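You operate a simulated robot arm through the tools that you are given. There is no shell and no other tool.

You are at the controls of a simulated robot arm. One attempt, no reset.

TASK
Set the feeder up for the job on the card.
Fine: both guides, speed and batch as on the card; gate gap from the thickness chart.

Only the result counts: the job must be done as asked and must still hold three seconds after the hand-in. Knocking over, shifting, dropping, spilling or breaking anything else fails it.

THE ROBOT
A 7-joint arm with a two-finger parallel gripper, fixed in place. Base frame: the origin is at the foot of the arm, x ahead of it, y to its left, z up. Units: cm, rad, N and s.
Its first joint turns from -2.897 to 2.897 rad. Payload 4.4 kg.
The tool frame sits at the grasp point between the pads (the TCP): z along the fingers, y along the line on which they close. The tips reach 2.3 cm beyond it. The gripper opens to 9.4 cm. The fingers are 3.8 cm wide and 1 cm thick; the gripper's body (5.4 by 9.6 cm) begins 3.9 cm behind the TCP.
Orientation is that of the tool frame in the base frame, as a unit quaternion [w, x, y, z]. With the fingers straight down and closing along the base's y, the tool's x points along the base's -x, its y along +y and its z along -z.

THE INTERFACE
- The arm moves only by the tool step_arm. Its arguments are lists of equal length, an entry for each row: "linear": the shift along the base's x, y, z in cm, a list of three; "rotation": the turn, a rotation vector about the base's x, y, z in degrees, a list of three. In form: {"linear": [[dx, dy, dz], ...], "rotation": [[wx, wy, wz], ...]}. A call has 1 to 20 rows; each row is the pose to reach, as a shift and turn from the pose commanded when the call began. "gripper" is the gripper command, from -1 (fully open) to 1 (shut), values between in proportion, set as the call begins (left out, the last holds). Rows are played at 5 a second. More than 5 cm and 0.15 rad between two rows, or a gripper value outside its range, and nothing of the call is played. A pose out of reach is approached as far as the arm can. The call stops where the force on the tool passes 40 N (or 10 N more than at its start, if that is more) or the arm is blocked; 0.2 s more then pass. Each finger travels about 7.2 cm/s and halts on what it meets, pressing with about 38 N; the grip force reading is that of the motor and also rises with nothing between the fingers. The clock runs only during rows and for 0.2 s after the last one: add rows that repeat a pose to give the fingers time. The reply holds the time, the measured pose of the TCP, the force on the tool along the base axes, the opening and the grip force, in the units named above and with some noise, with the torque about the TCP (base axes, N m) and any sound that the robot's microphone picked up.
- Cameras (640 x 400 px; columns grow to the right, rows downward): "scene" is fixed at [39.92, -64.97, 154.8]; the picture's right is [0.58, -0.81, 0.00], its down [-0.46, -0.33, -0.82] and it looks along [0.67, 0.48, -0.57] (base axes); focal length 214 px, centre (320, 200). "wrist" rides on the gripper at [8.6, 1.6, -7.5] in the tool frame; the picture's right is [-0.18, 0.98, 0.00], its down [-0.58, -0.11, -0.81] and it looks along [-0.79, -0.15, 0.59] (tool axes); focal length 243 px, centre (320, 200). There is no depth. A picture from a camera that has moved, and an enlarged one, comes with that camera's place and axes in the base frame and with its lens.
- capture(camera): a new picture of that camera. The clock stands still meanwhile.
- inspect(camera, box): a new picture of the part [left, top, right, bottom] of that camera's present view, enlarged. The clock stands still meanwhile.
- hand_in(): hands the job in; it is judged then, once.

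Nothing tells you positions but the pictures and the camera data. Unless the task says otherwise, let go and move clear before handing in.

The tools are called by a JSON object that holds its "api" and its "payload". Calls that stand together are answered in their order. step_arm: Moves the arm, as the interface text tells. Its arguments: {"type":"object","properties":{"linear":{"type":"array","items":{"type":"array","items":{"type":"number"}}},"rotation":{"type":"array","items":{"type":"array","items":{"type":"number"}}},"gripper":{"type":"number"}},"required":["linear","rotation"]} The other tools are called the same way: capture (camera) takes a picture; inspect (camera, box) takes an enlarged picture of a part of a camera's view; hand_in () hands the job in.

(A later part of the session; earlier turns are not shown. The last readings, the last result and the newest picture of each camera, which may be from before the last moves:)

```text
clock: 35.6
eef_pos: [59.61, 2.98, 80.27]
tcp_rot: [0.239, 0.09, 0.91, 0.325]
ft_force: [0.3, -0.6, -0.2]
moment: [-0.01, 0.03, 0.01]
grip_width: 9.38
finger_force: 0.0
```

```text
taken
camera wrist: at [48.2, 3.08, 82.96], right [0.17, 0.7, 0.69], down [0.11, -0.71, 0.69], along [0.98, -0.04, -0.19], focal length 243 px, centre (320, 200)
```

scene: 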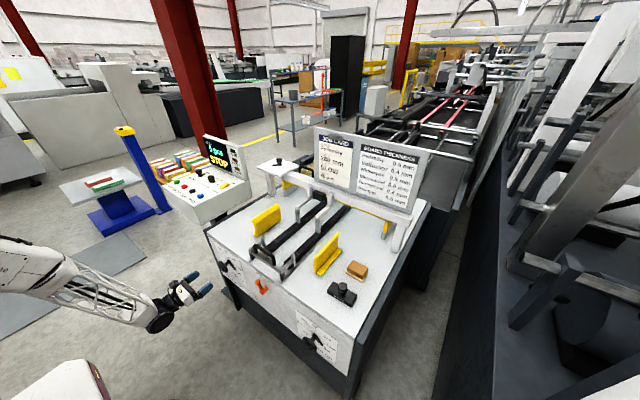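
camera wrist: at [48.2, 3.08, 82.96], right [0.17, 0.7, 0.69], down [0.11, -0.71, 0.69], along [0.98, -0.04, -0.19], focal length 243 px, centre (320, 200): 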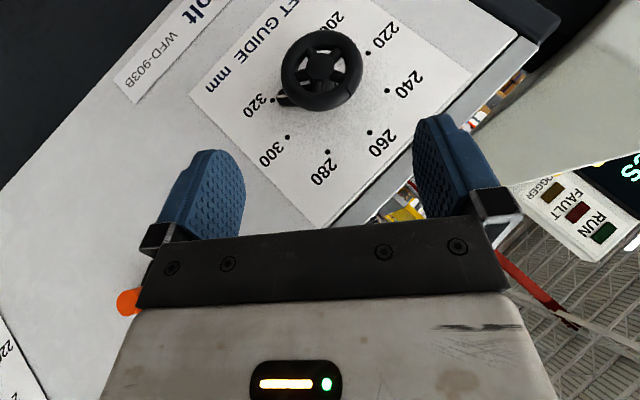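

The reach is fine, the hub is centred, and the pointer sits right at 320. I'll advance along the tool axis.

{"api": "step_arm", "payload": {"linear": [[1.5, 1.67, -2], [3, 3.35, -3.98], [4, 4.5, -5.3], [4, 4.5, -5.3]], "rotation": [[0, 0, 0], [0, 0, 0], [0, 0, 0], [0, 0, 0]]}}

{"api": "capture", "payload": {"camera": "wrist"}}

{"api": "inspect", "payload": {"camera": "scene", "box": [170, 220, 270, 290]}}

```text
clock: 36.6
eef_pos: [63.5, 7.47, 74.84]
tcp_rot: [0.239, 0.091, 0.911, 0.324]
ft_force: [0.0, -0.4, -1.3]
moment: [0.01, 0.02, -0.04]
grip_width: 9.4
finger_force: 0.1
```

```text
taken
camera wrist: at [52.17, 7.59, 77.64], right [0.17, 0.7, 0.69], down [0.11, -0.71, 0.69], along [0.98, -0.04, -0.19], focal length 243 px, centre (320, 200)
```

wrist: 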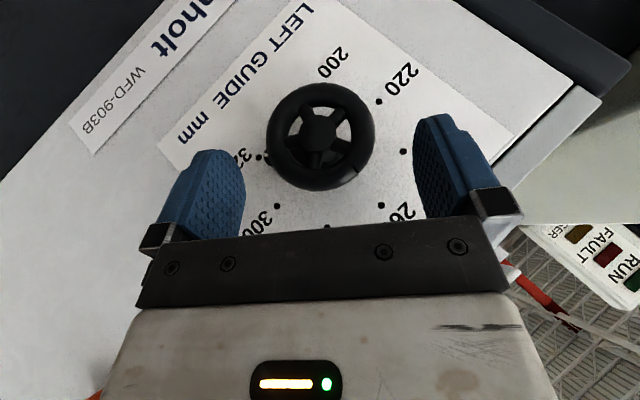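

```text
5.71 times, centred on (220, 255) of scene
camera zoom: at [39.92, -64.97, 154.8], right [0.58, -0.81, 0.0], down [-0.46, -0.33, -0.82], along [0.67, 0.48, -0.57], focal length 1226 px, centre (891, -114)
```

zoom: 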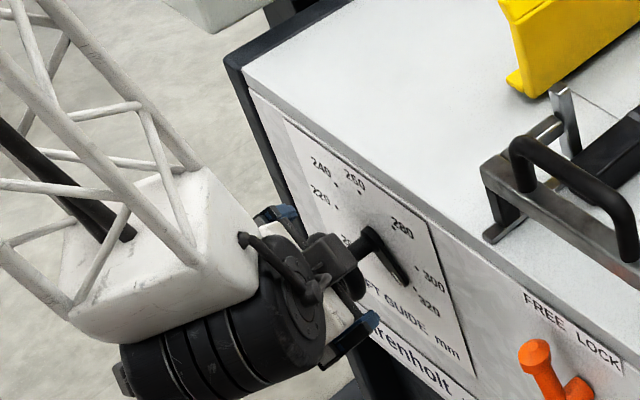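

The ring sits about 4.4 cm ahead and centred. I'll advance 4.1 cm and close on it.

{"api": "step_arm", "payload": {"linear": [[0.7, 0.8, -0.9], [1.4, 1.6, -1.8], [2.05, 2.28, -2.72], [2.05, 2.28, -2.72]], "rotation": [[0, 0, 0], [0, 0, 0], [0, 0, 0], [0, 0, 0]]}}

{"api": "capture", "payload": {"camera": "wrist"}}

```text
clock: 37.6
eef_pos: [65.43, 9.78, 72.3]
tcp_rot: [0.239, 0.09, 0.911, 0.325]
ft_force: [-0.2, -0.2, 0.4]
moment: [0.01, 0.02, 0.03]
grip_width: 9.38
finger_force: 0.0
```

```text
taken
camera wrist: at [54.22, 9.81, 75.01], right [0.17, 0.7, 0.69], down [0.11, -0.71, 0.69], along [0.98, -0.04, -0.19], focal length 243 px, centre (320, 200)
```

wrist: 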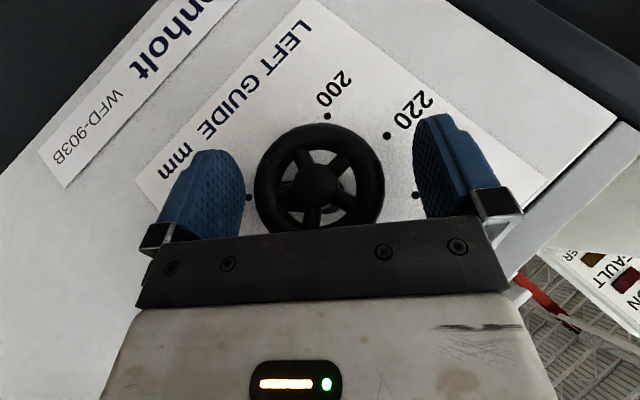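

The ring is centred between the fingers, so I'll close on it.

{"api": "step_arm", "payload": {"linear": [[0, 0, 0], [0, 0, 0], [0, 0, 0], [0, 0, 0]], "rotation": [[0, 0, 0], [0, 0, 0], [0, 0, 0], [0, 0, 0]], "gripper": 1}}

{"api": "capture", "payload": {"camera": "wrist"}}

```text
clock: 38.1
eef_pos: [65.51, 9.52, 72.06]
tcp_rot: [0.239, 0.092, 0.911, 0.323]
ft_force: [10.8, -11.3, -15.0]
moment: [0.03, 0.3, 0.54]
grip_width: 6.67
finger_force: 38.7
stopped in row 2: the force on the tool passed its limit at 49 N (the readings are from after the stop); the commanded pose is now the measured one
```

```text
taken
camera wrist: at [54.23, 9.65, 74.89], right [0.17, 0.7, 0.69], down [0.11, -0.71, 0.7], along [0.98, -0.05, -0.2], focal length 243 px, centre (320, 200)
```

wrist: 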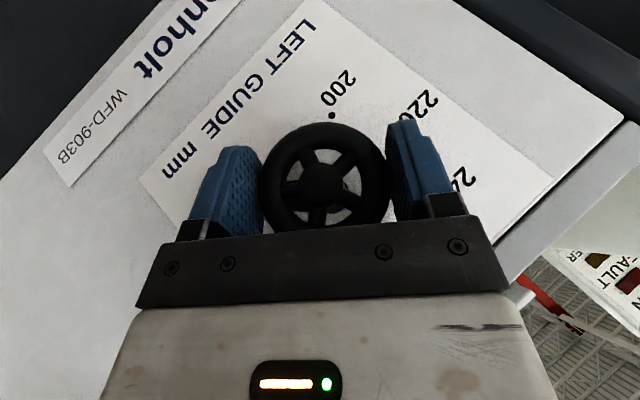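

I've gripped the ring, with a small side load from misalignment. I'll shift slightly to relax it and start turning counter-clockwise in small steps.

{"api": "step_arm", "payload": {"linear": [[0, -0.12, -0.1], [0, -0.15, -0.12], [0, -0.15, -0.12], [0, -0.15, -0.12], [0, -0.15, -0.12], [0, -0.15, -0.12]], "rotation": [[0, 0, 0], [-4, 0, 0], [-8, 0, 0], [-12, 0, 0], [-16, 0, 0], [-16, 0, 0]]}}

{"api": "capture", "payload": {"camera": "wrist"}}

{"api": "inspect", "payload": {"camera": "scene", "box": [170, 180, 310, 290]}}

```text
clock: 39.4
eef_pos: [65.6, 9.49, 71.96]
tcp_rot: [0.25, 0.057, 0.947, 0.195]
ft_force: [-3.7, 7.6, 7.6]
moment: [0.02, 0.39, 0.34]
grip_width: 6.67
finger_force: 45.0
stopped in row 6: the force on the tool passed its limit at 49 N (the readings are from after the stop); the commanded pose is now the measured one
```

```text
taken
camera wrist: at [54.23, 10.38, 74.75], right [0.17, 0.86, 0.47], down [0.11, -0.49, 0.86], along [0.98, -0.1, -0.18], focal length 243 px, centre (320, 200)
```

wrist: 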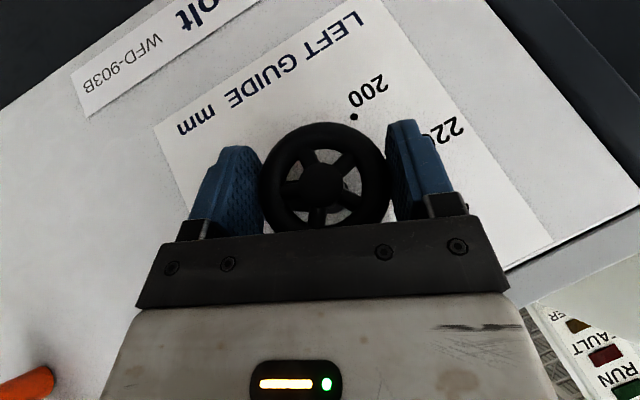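

```text
3.64 times, centred on (240, 235) of scene
camera zoom: at [39.92, -64.97, 154.8], right [0.58, -0.81, 0.0], down [-0.46, -0.33, -0.82], along [0.67, 0.48, -0.57], focal length 780 px, centre (611, 73)
```

zoom: 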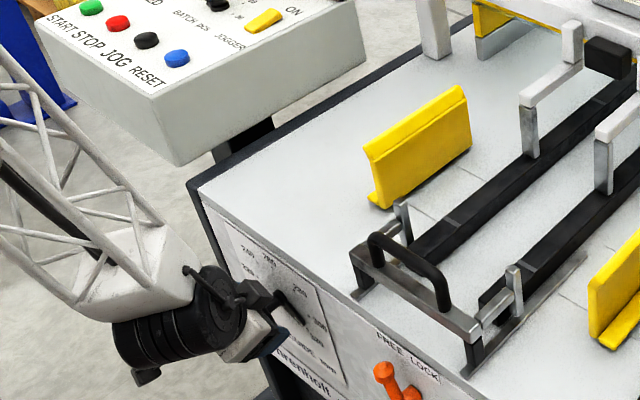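

The wheel is turning with the gripper. I'll continue counter-clockwise, centred on the wheel axis at about y=9.5, z=72.0.

{"api": "step_arm", "payload": {"linear": [[0, 0.02, 0.04], [0, 0.02, 0.04], [0, 0.02, 0.04], [0, 0.02, 0.04], [0, 0.02, 0.04], [0, 0.02, 0.04], [0, 0.02, 0.04]], "rotation": [[0, 0, 0], [-4, 0, 0], [-8, 0, 0], [-12, 0, 0], [-16, 0, 0], [-20, 0, 0], [-24, 0, 0]]}}

{"api": "capture", "payload": {"camera": "wrist"}}

{"api": "inspect", "payload": {"camera": "scene", "box": [170, 180, 310, 290]}}

```text
clock: 41.0
eef_pos: [65.6, 9.55, 72.03]
tcp_rot: [0.256, 0.004, 0.967, -0.007]
ft_force: [3.9, -1.9, -13.2]
moment: [0.0, -0.13, -0.4]
grip_width: 6.62
finger_force: 44.7
```

```text
taken
camera wrist: at [54.22, 11.39, 74.24], right [0.17, 0.98, 0.08], down [0.11, -0.1, 0.99], along [0.98, -0.16, -0.12], focal length 243 px, centre (320, 200)
```

wrist: 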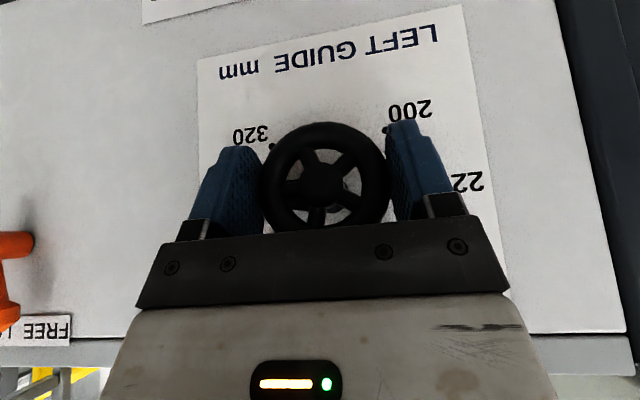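

```text
3.64 times, centred on (240, 235) of scene
camera zoom: at [39.92, -64.97, 154.8], right [0.58, -0.81, 0.0], down [-0.46, -0.33, -0.82], along [0.67, 0.48, -0.57], focal length 780 px, centre (611, 73)
```

zoom: 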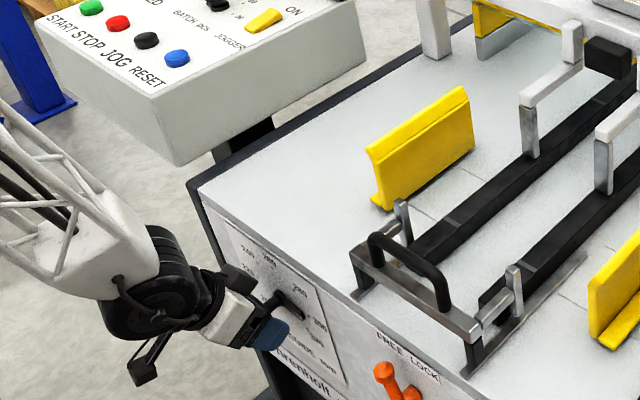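

It has turned 40° with no slip, and the left guide is moving in. I'll continue.

{"api": "step_arm", "payload": {"linear": [[0, 0, -0.03], [0, 0, -0.03], [0, 0, -0.03], [0, 0, -0.03], [0, 0, -0.03], [0, 0, -0.03], [0, 0, -0.03], [0, 0, -0.03], [0, 0, -0.03]], "rotation": [[-4, 0, 0], [-8, 0, 0], [-12, 0, 0], [-16, 0, 0], [-20, 0, 0], [-24, 0, 0], [-28, 0, 0], [-32, 0, 0], [-36, 0, 0]]}}

{"api": "capture", "payload": {"camera": "wrist"}}

{"api": "inspect", "payload": {"camera": "scene", "box": [200, 230, 280, 290]}}

```text
clock: 42.6
eef_pos: [65.49, 9.48, 72.04]
tcp_rot: [0.25, -0.054, 0.939, -0.228]
ft_force: [-3.0, -7.4, 8.5]
moment: [-0.04, -0.89, 0.35]
grip_width: 6.64
finger_force: 44.6
stopped in row 7: the force on the tool passed its limit at 41 N (the readings are from after the stop); the commanded pose is now the measured one
```

```text
taken
camera wrist: at [54.23, 12.16, 73.23], right [0.17, 0.91, -0.37], down [0.11, 0.35, 0.93], along [0.98, -0.2, -0.04], focal length 243 px, centre (320, 200)
```

wrist: 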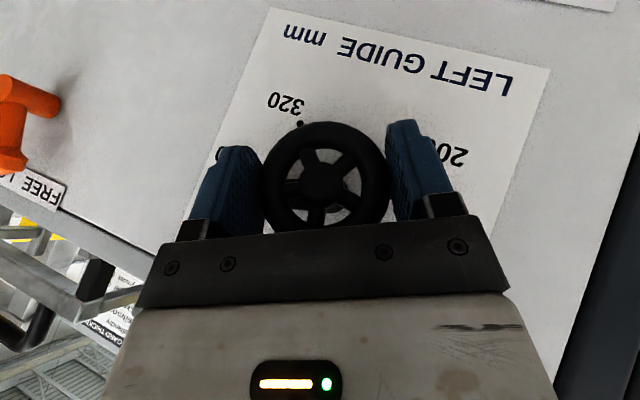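

```text
6.67 times, centred on (240, 260) of scene
camera zoom: at [39.92, -64.97, 154.8], right [0.58, -0.81, 0.0], down [-0.46, -0.33, -0.82], along [0.67, 0.48, -0.57], focal length 1430 px, centre (853, -200)
```

zoom: 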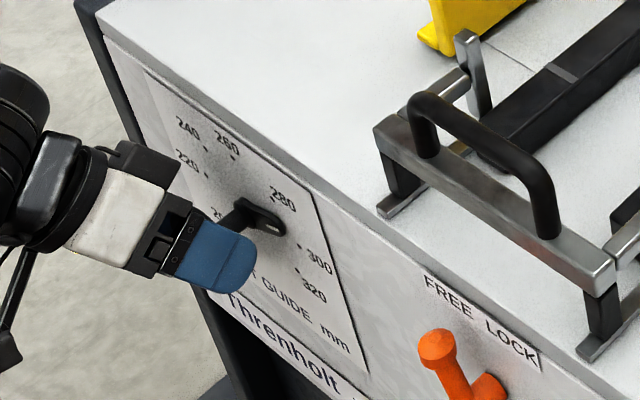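

About 67° has been turned and the pointer is between 300 and 280. I'll continue with the remainder, then check closely.

{"api": "step_arm", "payload": {"linear": [[0, -0.03, 0.03], [0, -0.05, 0.05], [0, -0.05, 0.05], [0, -0.05, 0.05], [0, -0.05, 0.05], [0, -0.05, 0.05], [0, -0.05, 0.05]], "rotation": [[-3, 0, 0], [-6, 0, 0], [-9, 0, 0], [-12, 0, 0], [-15, 0, 0], [-18, 0, 0], [-18, 0, 0]]}}

{"api": "inspect", "payload": {"camera": "scene", "box": [210, 240, 260, 290]}}

{"api": "capture", "payload": {"camera": "wrist"}}

```text
clock: 44.2
eef_pos: [65.64, 9.46, 72.1]
tcp_rot: [0.237, -0.093, 0.892, -0.372]
ft_force: [-14.1, -7.5, 7.8]
moment: [0.0, 0.83, 0.22]
grip_width: 6.62
finger_force: 45.5
```

```text
8.00 times, centred on (235, 265) of scene
camera zoom: at [39.92, -64.97, 154.8], right [0.58, -0.81, 0.0], down [-0.46, -0.33, -0.82], along [0.67, 0.48, -0.57], focal length 1716 px, centre (1000, -320)
```

zoom: 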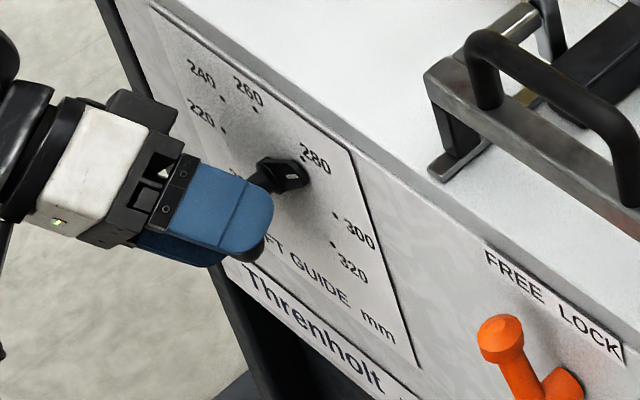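

```text
taken
camera wrist: at [54.23, 12.39, 72.39], right [0.17, 0.76, -0.63], down [0.11, 0.62, 0.78], along [0.98, -0.2, 0.03], focal length 243 px, centre (320, 200)
```

wrist: 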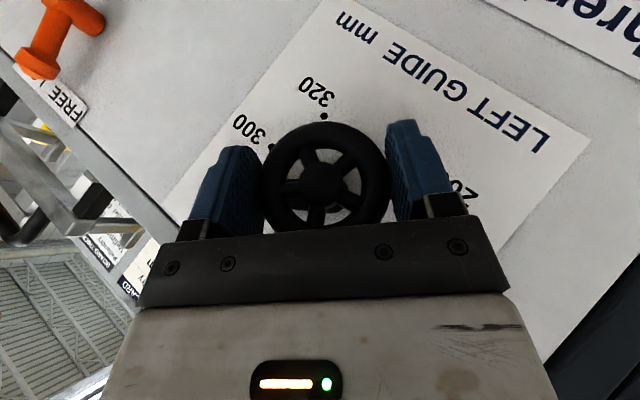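

By angle and by sight the left pointer is now very near 280. I'll release, back out along the tool axis and inspect the dial.

{"api": "step_arm", "payload": {"linear": [[0, 0, 0], [0, 0, 0], [0, 0, 0], [-0.8, 1, 1], [-1.8, 2.2, 2.2], [-3, 3.7, 3.7], [-4, 4.9, 4.9], [-5.5, 6.7, 6.7], [-5.5, 6.7, 6.7]], "rotation": [[0, 0, 0], [0, 0, 0], [0, 0, 0], [0, 0, 0], [0, 0, 0], [0, 0, 0], [0, 0, 0], [0, 0, 0], [0, 0, 0]], "gripper": -1}}

{"api": "capture", "payload": {"camera": "wrist"}}

{"api": "inspect", "payload": {"camera": "scene", "box": [210, 240, 260, 290]}}

```text
clock: 46.2
eef_pos: [60.29, 16.02, 78.73]
tcp_rot: [0.238, -0.094, 0.892, -0.371]
ft_force: [-0.6, 0.4, 0.5]
moment: [-0.02, 0.03, 0.02]
grip_width: 9.42
finger_force: 0.1
```

```text
taken
camera wrist: at [48.8, 18.94, 79.06], right [0.17, 0.76, -0.63], down [0.11, 0.62, 0.78], along [0.98, -0.2, 0.03], focal length 243 px, centre (320, 200)
```

wrist: 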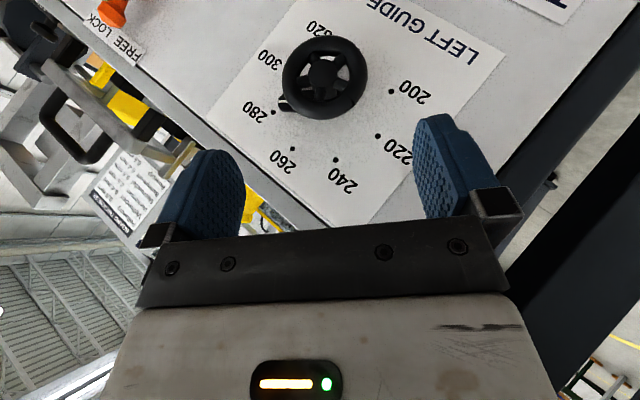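

```text
8.00 times, centred on (235, 265) of scene
camera zoom: at [39.92, -64.97, 154.8], right [0.58, -0.81, 0.0], down [-0.46, -0.33, -0.82], along [0.67, 0.48, -0.57], focal length 1716 px, centre (1000, -320)
```

zoom: 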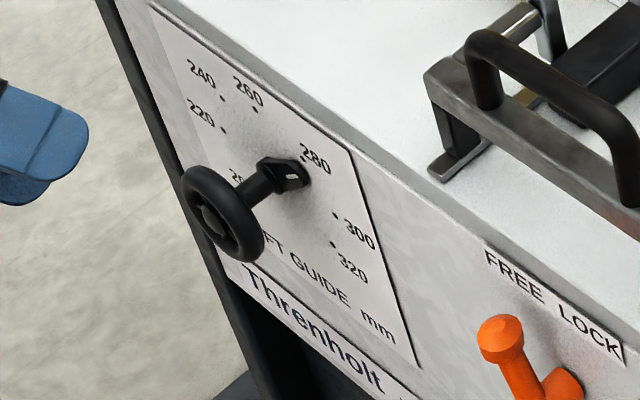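

{"api": "inspect", "payload": {"camera": "wrist", "box": [240, 20, 420, 180]}}

{"api": "inspect", "payload": {"camera": "wrist", "box": [245, 75, 325, 125]}}

{"api": "inspect", "payload": {"camera": "scene", "box": [232, 252, 262, 272]}}

```text
2.50 times, centred on (330, 100) of wrist
camera zoom: at [48.8, 18.94, 79.06], right [0.17, 0.76, -0.63], down [0.11, 0.62, 0.78], along [0.98, -0.2, 0.03], focal length 606 px, centre (295, 450)
```

zoom: 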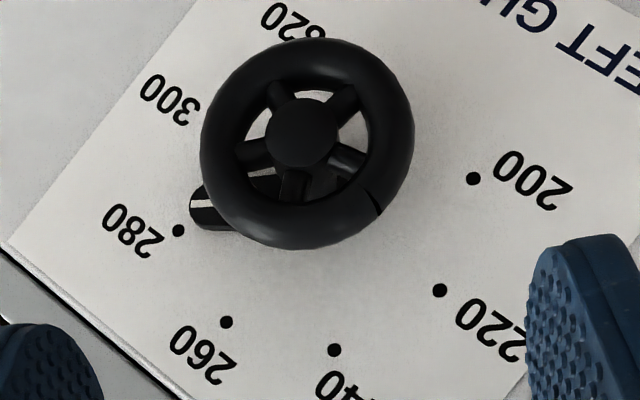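

```text
8.00 times, centred on (285, 100) of wrist
camera zoom: at [48.8, 18.94, 79.06], right [0.17, 0.76, -0.63], down [0.11, 0.62, 0.78], along [0.98, -0.2, 0.03], focal length 1941 px, centre (600, 1000)
```

zoom: 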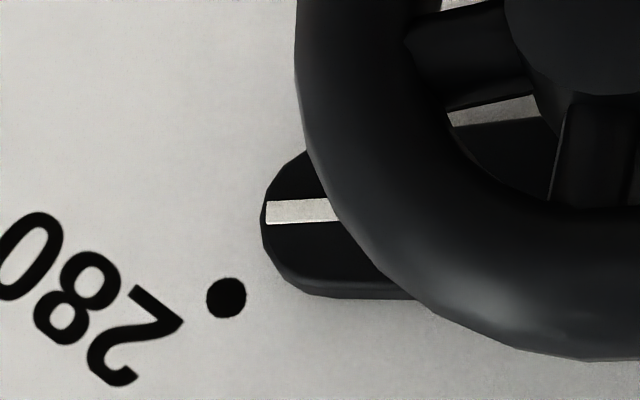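

```text
16.00 times, centred on (247, 262) of scene
camera zoom: at [39.92, -64.97, 154.8], right [0.58, -0.81, 0.0], down [-0.46, -0.33, -0.82], along [0.67, 0.48, -0.57], focal length 3432 px, centre (1488, -792)
```

zoom: 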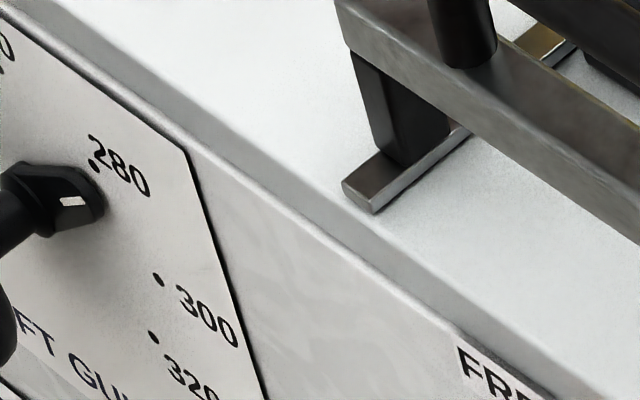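

Both cameras put the left pointer at about 51°, or about 283 mm, so it needs roughly 6° more. I'll regrasp and turn a little further.

{"api": "step_arm", "payload": {"linear": [[1.5, -1.8, -1.9], [3, -3.6, -3.7], [4.3, -5.3, -5.4], [5.3, -6.5, -6.7], [5.3, -6.5, -6.7]], "rotation": [[0, 0, 0], [0, 0, 0], [0, 0, 0], [0, 0, 0], [0, 0, 0]]}}

{"api": "step_arm", "payload": {"linear": [[0, 0, 0], [0, 0, 0], [0, 0, 0]], "rotation": [[0, 0, 0], [0, 0, 0], [0, 0, 0]], "gripper": 1}}

```text
clock: 47.4
eef_pos: [65.42, 9.66, 72.14]
tcp_rot: [0.238, -0.094, 0.892, -0.372]
ft_force: [0.7, -0.4, -0.1]
moment: [-0.02, -0.01, -0.01]
grip_width: 9.41
finger_force: 0.0
```

```text
clock: 48.2
eef_pos: [65.27, 9.59, 72.21]
tcp_rot: [0.238, -0.093, 0.892, -0.373]
ft_force: [2.3, -6.7, 0.2]
moment: [-0.01, 0.31, 0.82]
grip_width: 6.65
finger_force: 45.3
```

{"api": "step_arm", "payload": {"linear": [[0, -0.05, 0.02], [0, -0.05, 0.02], [0, -0.05, 0.02], [0, -0.05, 0.02]], "rotation": [[-2, 0, 0], [-4, 0, 0], [-6, 0, 0], [-6, 0, 0]]}}

{"api": "inspect", "payload": {"camera": "scene", "box": [232, 252, 262, 272]}}

```text
clock: 49.2
eef_pos: [65.35, 9.65, 72.28]
tcp_rot: [0.235, -0.105, 0.871, -0.418]
ft_force: [-3.5, 13.8, 11.5]
moment: [0.0, 0.1, 1.4]
grip_width: 6.64
finger_force: 45.1
```

```text
16.00 times, centred on (247, 262) of scene
camera zoom: at [39.92, -64.97, 154.8], right [0.58, -0.81, 0.0], down [-0.46, -0.33, -0.82], along [0.67, 0.48, -0.57], focal length 3432 px, centre (1488, -792)
```

zoom: 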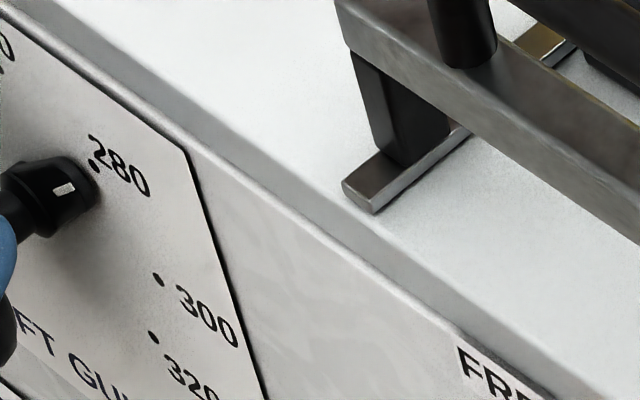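

The pointer now reads about 45.7°, which is 280 within half a millimetre. I'll release, back out and verify.

{"api": "step_arm", "payload": {"linear": [[0, 0, 0], [0, 0, 0], [0, 0, 0], [-0.8, 1, 1], [-1.8, 2.3, 2.0], [-3, 3.9, 3.3], [-4, 5.2, 4.4], [-5.5, 7.2, 6], [-5.5, 7.2, 6]], "rotation": [[0, 0, 0], [0, 0, 0], [0, 0, 0], [0, 0, 0], [0, 0, 0], [0, 0, 0], [0, 0, 0], [0, 0, 0], [0, 0, 0]], "gripper": -1}}

{"api": "inspect", "payload": {"camera": "scene", "box": [232, 252, 262, 272]}}

{"api": "inspect", "payload": {"camera": "wrist", "box": [240, 20, 420, 180]}}

{"api": "inspect", "payload": {"camera": "wrist", "box": [245, 75, 325, 125]}}

```text
clock: 51.2
eef_pos: [59.9, 16.93, 78.1]
tcp_rot: [0.234, -0.106, 0.871, -0.418]
ft_force: [0.5, 0.4, 0.1]
moment: [-0.04, 0.01, -0.01]
grip_width: 9.37
finger_force: 0.1
```

```text
16.00 times, centred on (247, 262) of scene
camera zoom: at [39.92, -64.97, 154.8], right [0.58, -0.81, 0.0], down [-0.46, -0.33, -0.82], along [0.67, 0.48, -0.57], focal length 3432 px, centre (1488, -792)
```

zoom: 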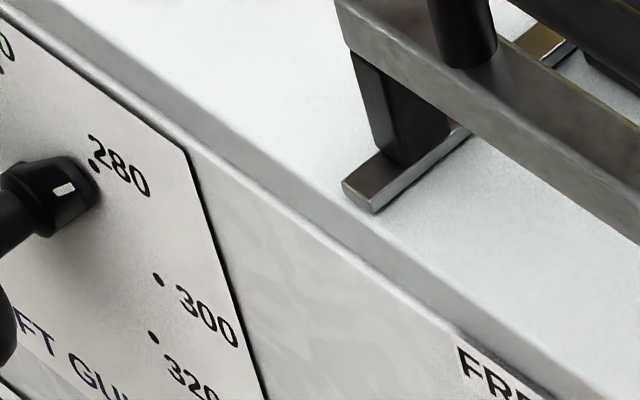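

```text
2.50 times, centred on (330, 100) of wrist
camera zoom: at [48.62, 19.81, 78.09], right [0.17, 0.69, -0.71], down [0.11, 0.7, 0.71], along [0.98, -0.2, 0.05], focal length 606 px, centre (295, 450)
```

zoom: 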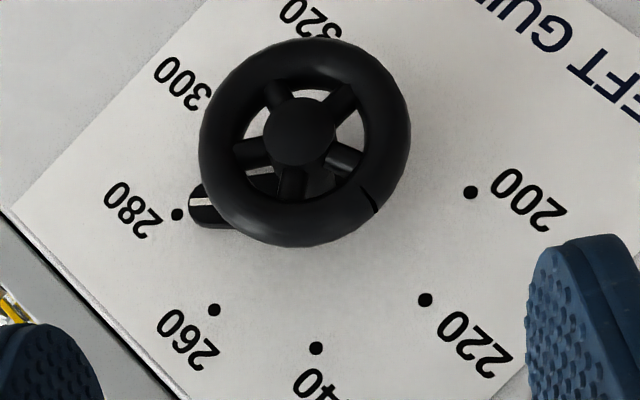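

```text
8.00 times, centred on (285, 100) of wrist
camera zoom: at [48.62, 19.81, 78.09], right [0.17, 0.69, -0.71], down [0.11, 0.7, 0.71], along [0.98, -0.2, 0.05], focal length 1941 px, centre (600, 1000)
```

zoom: 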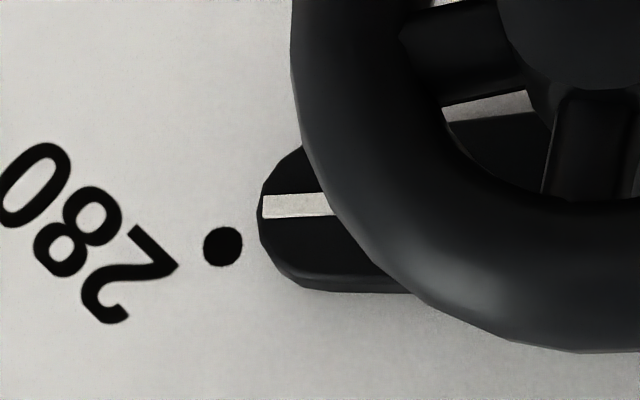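

The left guide reads 280. Now I'll unroll the wrist and travel to a standoff before the right wheel.

{"api": "step_arm", "payload": {"linear": [[-3, 1, 2], [-6, -1, 4], [-8, -4, 6], [-8, -7, 8], [-8, -10, 9], [-8, -13, 9], [-8, -16, 9], [-8, -19, 9]], "rotation": [[7, 0, 0], [14, 0, 0], [21, 0, 0], [28, 0, 0], [35, 0, 0], [42, 0, 0], [48, 0, 0], [51, 0, 0]]}}

{"api": "step_arm", "payload": {"linear": [[0, -4, 0], [0, -8, 0], [0, -12, 0], [0, -16, 0], [1, -20, -1], [2, -24, -2], [3, -28, -3], [4, -32, -4], [5, -36, -6], [6, -38, -8], [6.5, -40, -9], [6.5, -40.6, -9.8], [6.5, -40.6, -9.8]], "rotation": [[0, 0, 0], [0, 0, 0], [0, 0, 0], [0, 0, 0], [0, 0, 0], [0, 0, 0], [0, 0, 0], [0, 0, 0], [0, 0, 0], [0, 0, 0], [0, 0, 0], [0, 0, 0], [0, 0, 0]]}}

{"api": "capture", "payload": {"camera": "wrist"}}

{"api": "capture", "payload": {"camera": "scene"}}

```text
clock: 53.0
eef_pos: [51.58, -2.39, 87.08]
tcp_rot: [0.257, 0.005, 0.966, -0.002]
ft_force: [1.1, 0.1, -0.5]
moment: [-0.01, 0.04, -0.02]
grip_width: 9.4
finger_force: 0.1
```

```text
clock: 56.0
eef_pos: [61.48, -39.0, 79.26]
tcp_rot: [0.266, -0.03, 0.963, -0.001]
ft_force: [-0.3, -0.6, 0.1]
moment: [-0.01, -0.06, 0.03]
grip_width: 9.39
finger_force: 0.1
stopped in row 13: the arm was blocked; the commanded pose is now the measured one
```

```text
taken
camera wrist: at [50.05, -37.9, 81.12], right [0.1, 0.99, 0.07], down [0.09, -0.08, 0.99], along [0.99, -0.09, -0.1], focal length 243 px, centre (320, 200)
```

wrist: 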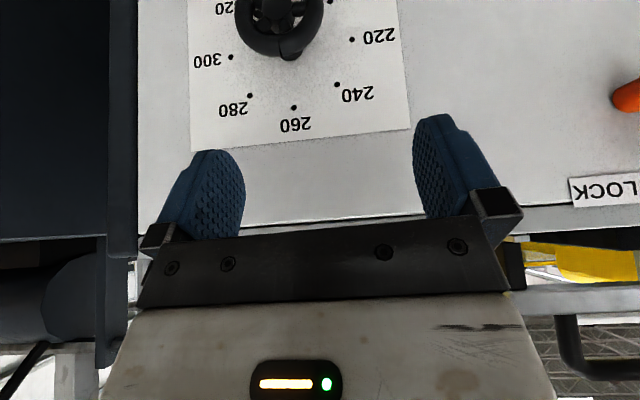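

```text
taken
```

scene: 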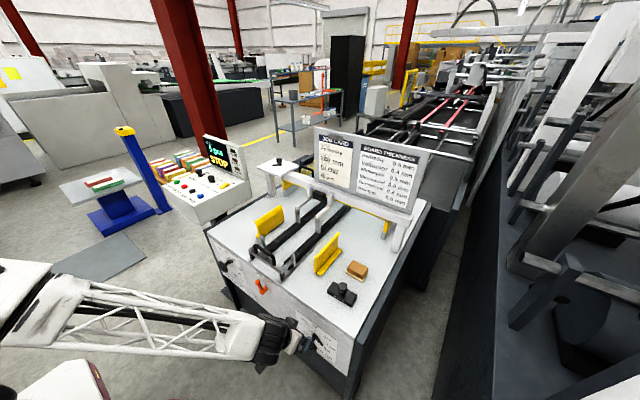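

The arm reported being blocked short of the target. I'll look at its posture.

{"api": "inspect", "payload": {"camera": "scene", "box": [0, 220, 360, 400]}}

```text
1.78 times, centred on (180, 310) of scene
camera zoom: at [39.92, -64.97, 154.8], right [0.58, -0.81, 0.0], down [-0.46, -0.33, -0.82], along [0.67, 0.48, -0.57], focal length 381 px, centre (569, 4)
```

zoom: 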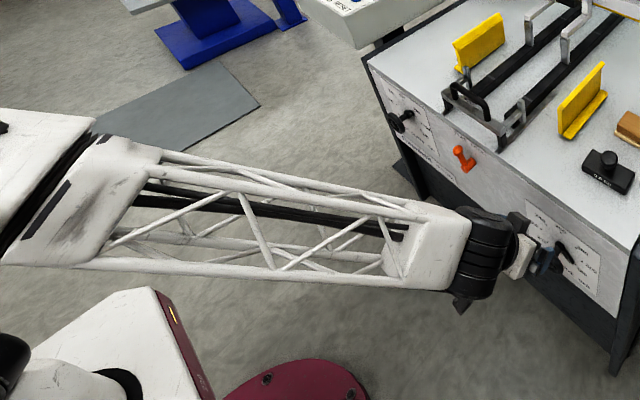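

I'll back off a little and test which directions remain free.

{"api": "step_arm", "payload": {"linear": [[-2, 0, 2], [-4, 0, 4], [-6, 0, 6], [-6, -1.5, 6], [-6, -3, 6], [-6, -3, 6]], "rotation": [[0, 0, 0], [0, 0, 0], [0, 0, 0], [0, 0, 0], [0, 0, 0], [0, 0, 0]]}}

{"api": "inspect", "payload": {"camera": "scene", "box": [0, 220, 360, 400]}}

```text
clock: 57.6
eef_pos: [59.28, -36.44, 83.34]
tcp_rot: [0.257, -0.077, 0.963, 0.021]
ft_force: [-0.7, -0.4, -0.7]
moment: [-0.02, 0.01, 0.02]
grip_width: 9.4
finger_force: 0.0
stopped in row 6: the arm was blocked; the commanded pose is now the measured one
```

```text
1.78 times, centred on (180, 310) of scene
camera zoom: at [39.92, -64.97, 154.8], right [0.58, -0.81, 0.0], down [-0.46, -0.33, -0.82], along [0.67, 0.48, -0.57], focal length 381 px, centre (569, 4)
```

zoom: 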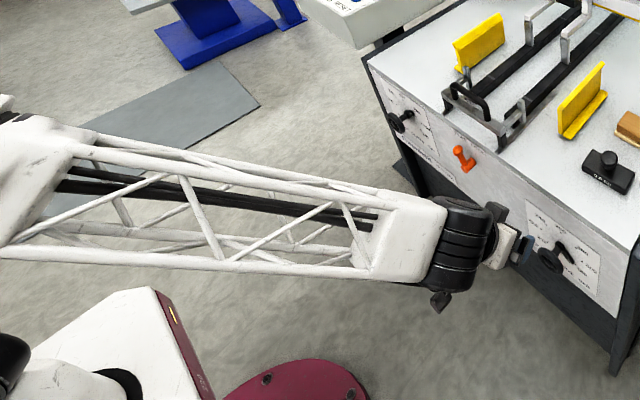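

The elbow has lagged to the left, so the forearm meets the base housing. I'll retreat, extend the arm high over the table, and swing right while extended so the base joint does the turning.

{"api": "step_arm", "payload": {"linear": [[-1, 2, 4], [-2, 5, 8], [-3, 9, 11], [-4, 13, 14], [-5, 17, 17], [-6, 21, 19], [-7, 25, 21], [-8, 29, 23], [-9, 33, 25], [-9, 36.4, 27], [-9, 36.4, 27]], "rotation": [[0, 0, 0], [0, 0, 0], [-0.5, 6, -1.8], [-1, 12, -3.6], [-1.4, 18, -5.4], [-1.9, 24, -7.1], [-2.4, 29.8, -8.9], [-2.4, 29.8, -8.9], [-2.4, 29.8, -8.9], [-2.4, 29.8, -8.9], [-2.4, 29.8, -8.9]]}}

{"api": "step_arm", "payload": {"linear": [[0, 4, 1], [0, 8, 2], [0, 12, 3], [0, 16, 4], [0, 20, 5], [0, 24, 6], [0, 26, 7], [0, 26, 7]], "rotation": [[0, 0, 0], [0, 0, 0], [0, 0, 0], [0, 0, 0], [0, 0, 0], [0, 0, 0], [0, 0, 0], [0, 0, 0]]}}

{"api": "capture", "payload": {"camera": "scene"}}

```text
refused: row 2 steps farther than a row can; nothing moved
```

```text
clock: 59.4
eef_pos: [58.95, -10.74, 90.42]
tcp_rot: [0.257, -0.075, 0.963, 0.018]
ft_force: [-0.1, 0.2, -0.4]
moment: [-0.01, -0.01, 0.01]
grip_width: 9.37
finger_force: 0.1
```

```text
taken
```

scene: 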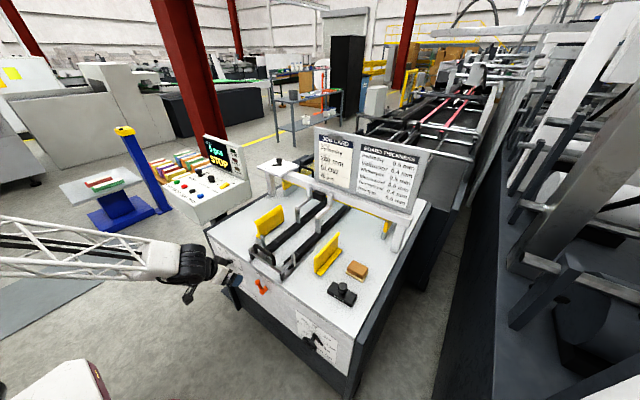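

One call was refused, but the second was safe. I'll continue up and left to a tool-down pose.

{"api": "step_arm", "payload": {"linear": [[-1, 2, 3.5], [-2, 5, 6.5], [-3, 8, 9.5], [-4, 11, 12.5], [-5, 14, 15.5], [-6, 17.5, 18], [-7, 21, 20.5], [-8, 24.5, 23], [-9, 28, 25], [-9, 28, 25]], "rotation": [[-0.5, 6, -1.8], [-1, 12, -3.6], [-1.4, 18, -5.4], [-1.9, 24, -7.1], [-2.4, 29.8, -8.9], [-2.4, 29.8, -8.9], [-2.4, 29.8, -8.9], [-2.4, 29.8, -8.9], [-2.4, 29.8, -8.9], [-2.4, 29.8, -8.9]]}}

{"api": "capture", "payload": {"camera": "scene"}}

```text
clock: 61.6
eef_pos: [49.87, 17.59, 115.37]
tcp_rot: [-0.001, 0.002, 1.0, -0.002]
ft_force: [-0.7, 0.3, 0.2]
moment: [-0.02, 0.0, 0.03]
grip_width: 9.41
finger_force: 0.1
```

```text
taken
```

scene: 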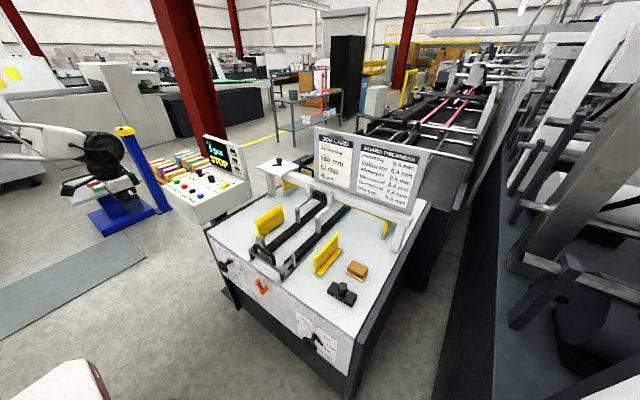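

The arm is back in a natural tool-down pose. I'll do the console knobs next (speed near (88, 53, 99), batch near (88, 41, 99)), starting with a look from above.

{"api": "step_arm", "payload": {"linear": [[2, 3, 1], [4, 6, 2], [6, 9, 3], [8, 12, 4], [10, 15, 5], [12, 18, 6], [14, 21, 7], [16, 24, 7], [18, 27, 7], [20.5, 28, 7], [20.5, 28, 7]], "rotation": [[0, 0, 0], [0, 0, 0], [0, 0, 0], [0, 0, 0], [0, 0, 0], [0, 0, 0], [0, 0, 0], [0, 0, 0], [0, 0, 0], [0, 0, 0], [0, 0, 0]]}}

{"api": "capture", "payload": {"camera": "wrist"}}

{"api": "inspect", "payload": {"camera": "wrist", "box": [240, 40, 440, 200]}}

```text
clock: 64.0
eef_pos: [70.61, 45.34, 122.25]
tcp_rot: [-0.001, 0.001, 1.0, -0.002]
ft_force: [0.2, -0.2, -0.7]
moment: [0.03, -0.01, -0.01]
grip_width: 9.37
finger_force: 0.0
```

```text
taken
camera wrist: at [61.87, 47.15, 129.7], right [0.19, 0.98, 0.0], down [0.58, -0.11, 0.81], along [0.79, -0.15, -0.59], focal length 243 px, centre (320, 200)
```

wrist: 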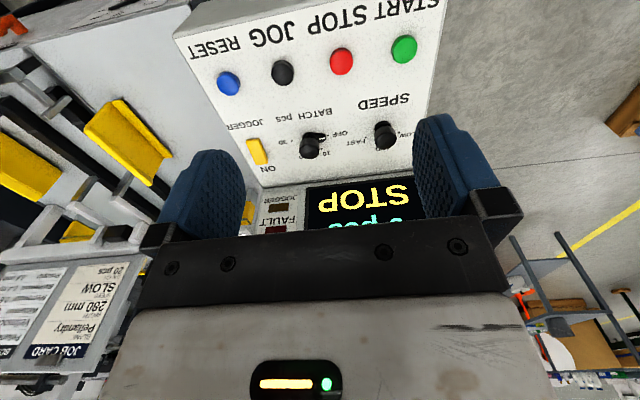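

```text
2.50 times, centred on (340, 120) of wrist
camera zoom: at [61.87, 47.15, 129.7], right [0.19, 0.98, 0.0], down [0.58, -0.11, 0.81], along [0.79, -0.15, -0.59], focal length 606 px, centre (270, 400)
```

zoom: 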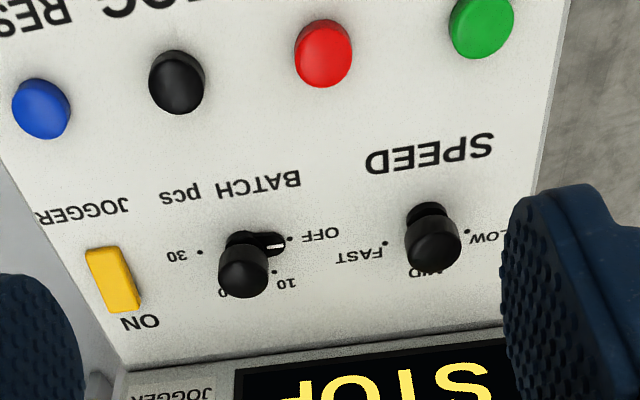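

{"api": "inspect", "payload": {"camera": "scene", "box": [200, 165, 240, 190]}}

{"api": "inspect", "payload": {"camera": "wrist", "box": [295, 115, 375, 165]}}

{"api": "inspect", "payload": {"camera": "wrist", "box": [360, 100, 440, 150]}}

```text
16.00 times, centred on (220, 178) of scene
camera zoom: at [39.92, -64.97, 154.8], right [0.58, -0.81, 0.0], down [-0.46, -0.33, -0.82], along [0.67, 0.48, -0.57], focal length 3432 px, centre (1920, 560)
```

zoom: 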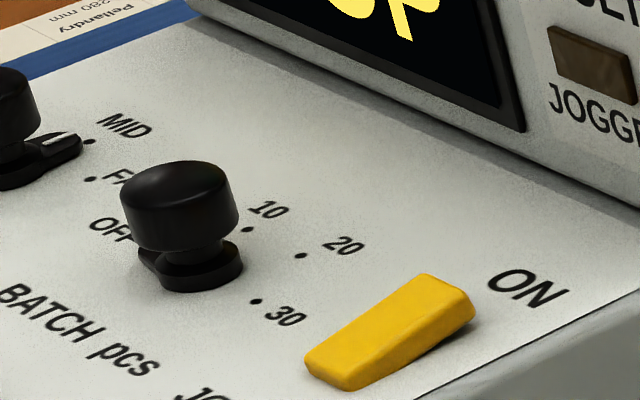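

```text
8.00 times, centred on (335, 140) of wrist
camera zoom: at [61.87, 47.15, 129.7], right [0.19, 0.98, 0.0], down [0.58, -0.11, 0.81], along [0.79, -0.15, -0.59], focal length 1941 px, centre (200, 680)
```

zoom: 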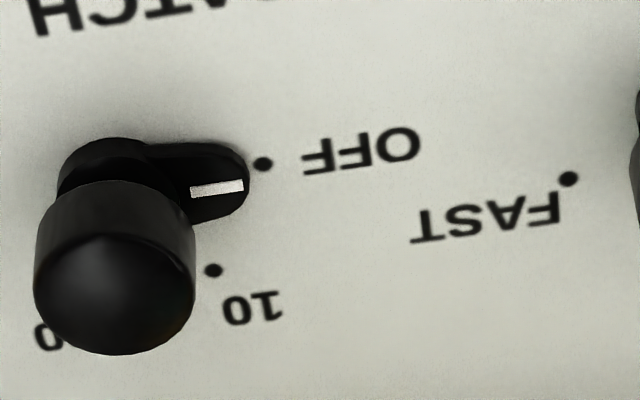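

```text
8.00 times, centred on (400, 125) of wrist
camera zoom: at [61.87, 47.15, 129.7], right [0.19, 0.98, 0.0], down [0.58, -0.11, 0.81], along [0.79, -0.15, -0.59], focal length 1941 px, centre (-320, 800)
```

zoom: 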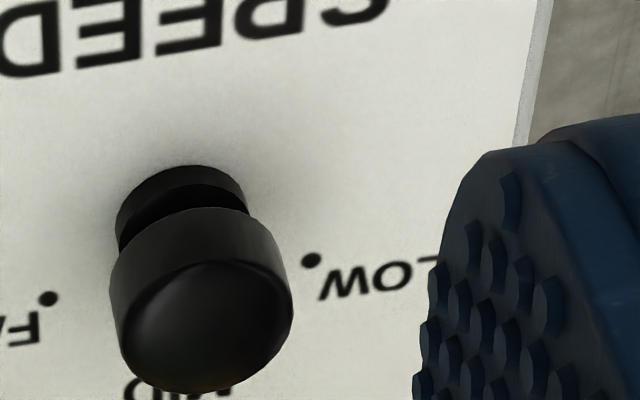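

From triangulation, batch dial marks are 60° apart (OFF −90°, 20 at +30°) around about (87.9, 40.6), and speed is at MID around about (88, 52.7) with SLOW at −60°. I'll move above the batch knob.

{"api": "step_arm", "payload": {"linear": [[3, -1, -1], [6, -2, -2], [9, -3, -3], [12, -4, -5], [15, -4.7, -7], [17.3, -4.7, -9], [17.3, -4.7, -10], [17.3, -4.7, -10]], "rotation": [[0, 0, 0], [0, 0, 0], [0, 0, 0], [0, 0, 0], [0, 0, 0], [0, 0, 0], [0, 0, 0], [0, 0, 0]]}}

{"api": "capture", "payload": {"camera": "wrist"}}

{"api": "capture", "payload": {"camera": "scene"}}

```text
clock: 65.8
eef_pos: [87.95, 40.54, 112.36]
tcp_rot: [-0.001, 0.001, 1.0, -0.002]
ft_force: [0.3, 0.1, -0.9]
moment: [0.0, 0.0, 0.01]
grip_width: 9.39
finger_force: 0.2
```

```text
taken
camera wrist: at [79.18, 42.3, 119.84], right [0.19, 0.98, 0.0], down [0.58, -0.11, 0.81], along [0.79, -0.15, -0.59], focal length 243 px, centre (320, 200)
```

wrist: 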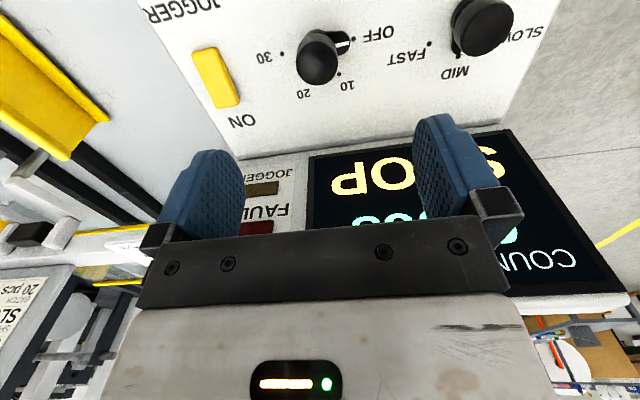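

```text
taken
```

scene: 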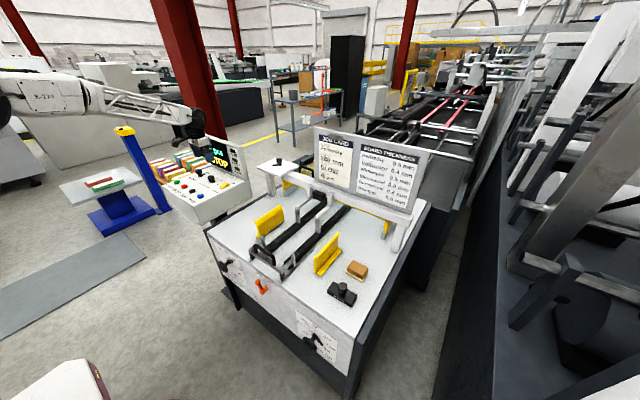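

The knob is directly below the tool. I'll yaw +120° up here before descending, leaving room to turn clockwise by 120°.

{"api": "step_arm", "payload": {"linear": [[0, -0.15, 0], [0, -0.15, 0], [0, -0.15, 0], [0, -0.15, 0], [0, -0.15, 0], [0, -0.15, 0], [0, -0.15, 0], [0, -0.15, 0], [0, -0.15, 0], [0, -0.15, 0], [0, -0.15, 0], [0, -0.15, 0], [0, -0.15, 0], [0, -0.15, 0], [0, -0.15, 0], [0, -0.15, 0]], "rotation": [[0, 0, 8], [0, 0, 16], [0, 0, 24], [0, 0, 32], [0, 0, 40], [0, 0, 48], [0, 0, 56], [0, 0, 64], [0, 0, 72], [0, 0, 80], [0, 0, 88], [0, 0, 96], [0, 0, 104], [0, 0, 112], [0, 0, 120], [0, 0, 120]]}}

{"api": "capture", "payload": {"camera": "wrist"}}

```text
clock: 69.2
eef_pos: [87.77, 40.39, 112.33]
tcp_rot: [-0.001, 0.866, -0.501, 0.002]
ft_force: [0.1, 0.0, 0.1]
moment: [0.03, 0.0, 0.01]
grip_width: 9.4
finger_force: 0.1
```

```text
taken
camera wrist: at [90.56, 32.25, 119.77], right [-0.94, -0.33, 0.0], down [-0.2, 0.56, 0.81], along [-0.26, 0.76, -0.59], focal length 243 px, centre (320, 200)
```

wrist: 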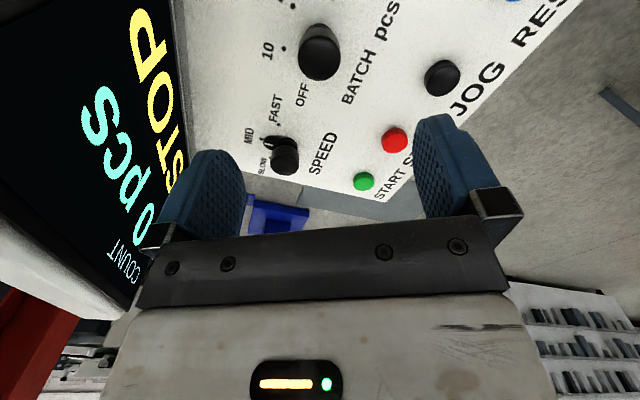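

Still aligned. I'll descend onto the batch knob.

{"api": "step_arm", "payload": {"linear": [[0.1, 0, -2.5], [0.1, 0, -5], [0.1, 0, -7.5], [0.1, 0, -9.5], [0.1, 0, -10.5], [0.1, 0, -11.2], [0.1, 0, -11.2]], "rotation": [[0, 0, 0], [0, 0, 0], [0, 0, 0], [0, 0, 0], [0, 0, 0], [0, 0, 0], [0, 0, 0]]}}

{"api": "capture", "payload": {"camera": "wrist"}}

{"api": "inspect", "payload": {"camera": "scene", "box": [180, 130, 260, 190]}}

```text
clock: 70.8
eef_pos: [88.08, 40.36, 101.19]
tcp_rot: [-0.001, 0.865, -0.502, 0.002]
ft_force: [-0.2, -0.4, -0.8]
moment: [-0.02, -0.02, -0.01]
grip_width: 9.42
finger_force: 0.2
```

```text
taken
camera wrist: at [90.73, 32.24, 108.56], right [-0.94, -0.33, 0.0], down [-0.2, 0.56, 0.81], along [-0.26, 0.76, -0.59], focal length 243 px, centre (320, 200)
```

wrist: 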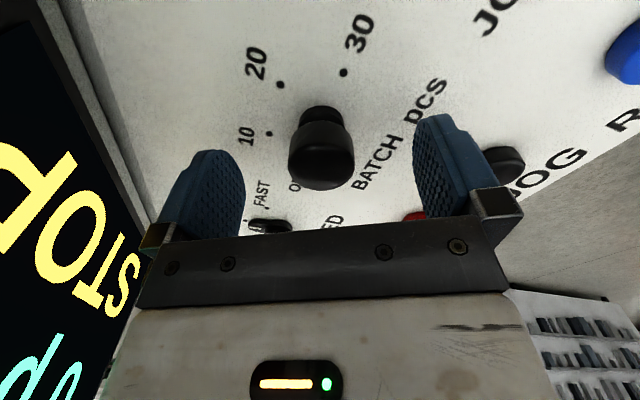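

```text
6.67 times, centred on (220, 160) of scene
camera zoom: at [39.92, -64.97, 154.8], right [0.58, -0.81, 0.0], down [-0.46, -0.33, -0.82], along [0.67, 0.48, -0.57], focal length 1430 px, centre (987, 467)
```

zoom: 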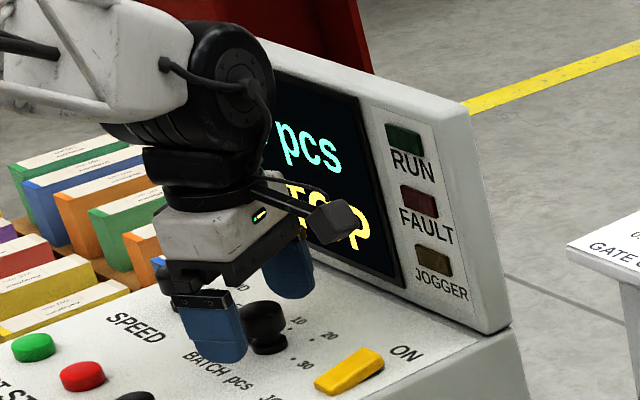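

The cap top is about 1 cm below the grasp point. I'll lower slightly and close.

{"api": "step_arm", "payload": {"linear": [[-0.1, 0, -0.4], [-0.1, 0, -0.8], [-0.1, 0, -0.8]], "rotation": [[0, 0, 0], [0, 0, 0], [0, 0, 0]]}}

{"api": "step_arm", "payload": {"linear": [[0, 0, 0], [0, 0, 0], [0, 0, 0], [0, 0, 0]], "rotation": [[0, 0, 0], [0, 0, 0], [0, 0, 0], [0, 0, 0]], "gripper": 1}}

{"api": "capture", "payload": {"camera": "wrist"}}

```text
clock: 71.6
eef_pos: [87.76, 40.63, 100.31]
tcp_rot: [-0.001, 0.865, -0.501, 0.002]
ft_force: [-0.6, 1.0, -0.3]
moment: [0.01, 0.01, -0.02]
grip_width: 9.37
finger_force: 0.0
```

```text
clock: 72.6
eef_pos: [87.76, 40.51, 100.42]
tcp_rot: [-0.001, 0.866, -0.501, 0.002]
ft_force: [-2.5, -1.5, 1.0]
moment: [0.0, 0.09, -0.04]
grip_width: 3.27
finger_force: 46.4
```

```text
taken
camera wrist: at [90.58, 32.3, 107.77], right [-0.94, -0.33, 0.0], down [-0.2, 0.56, 0.81], along [-0.26, 0.76, -0.59], focal length 243 px, centre (320, 200)
```

wrist: 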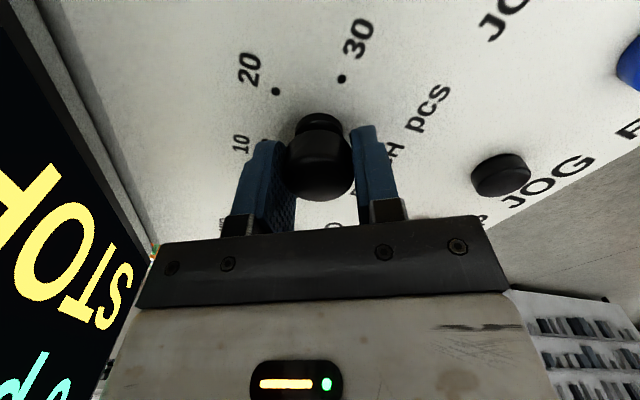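

The knob is gripped (3.3 cm). Turning clockwise now, 60° first.

{"api": "step_arm", "payload": {"linear": [[0, 0, 0], [0, 0, 0], [0, 0, 0], [0, 0, 0], [0, 0, 0], [0, 0, 0], [0, 0, 0], [0, 0, 0], [0, 0, 0], [0, 0, 0], [0, 0, 0], [0, 0, 0], [0, 0, 0]], "rotation": [[0, 0, -5], [0, 0, -10], [0, 0, -15], [0, 0, -20], [0, 0, -25], [0, 0, -30], [0, 0, -35], [0, 0, -40], [0, 0, -45], [0, 0, -50], [0, 0, -55], [0, 0, -60], [0, 0, -60]]}}

{"api": "capture", "payload": {"camera": "wrist"}}

{"api": "inspect", "payload": {"camera": "scene", "box": [180, 130, 260, 190]}}

```text
clock: 73.8
eef_pos: [87.97, 40.5, 100.37]
tcp_rot: [-0.002, 0.743, -0.67, 0.001]
ft_force: [8.7, 6.0, -4.9]
moment: [-0.08, -0.12, 0.03]
grip_width: 3.25
finger_force: 44.8
stopped in row 5: the force on the tool passed its limit at 42 N (the readings are from after the stop); the commanded pose is now the measured one
```

```text
taken
camera wrist: at [87.09, 31.88, 107.77], right [-1.0, 0.08, -0.01], down [0.04, 0.59, 0.81], along [0.07, 0.8, -0.59], focal length 243 px, centre (320, 200)
```

wrist: 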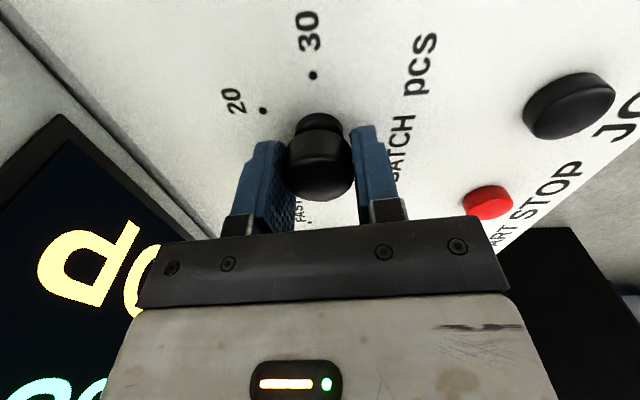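

```text
6.67 times, centred on (220, 160) of scene
camera zoom: at [39.92, -64.97, 154.8], right [0.58, -0.81, 0.0], down [-0.46, -0.33, -0.82], along [0.67, 0.48, -0.57], focal length 1430 px, centre (987, 467)
```

zoom: 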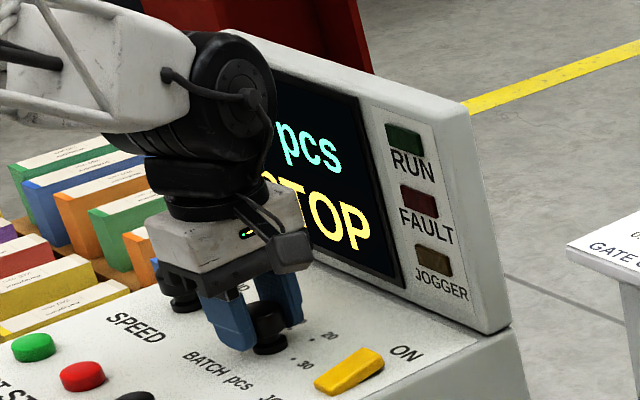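

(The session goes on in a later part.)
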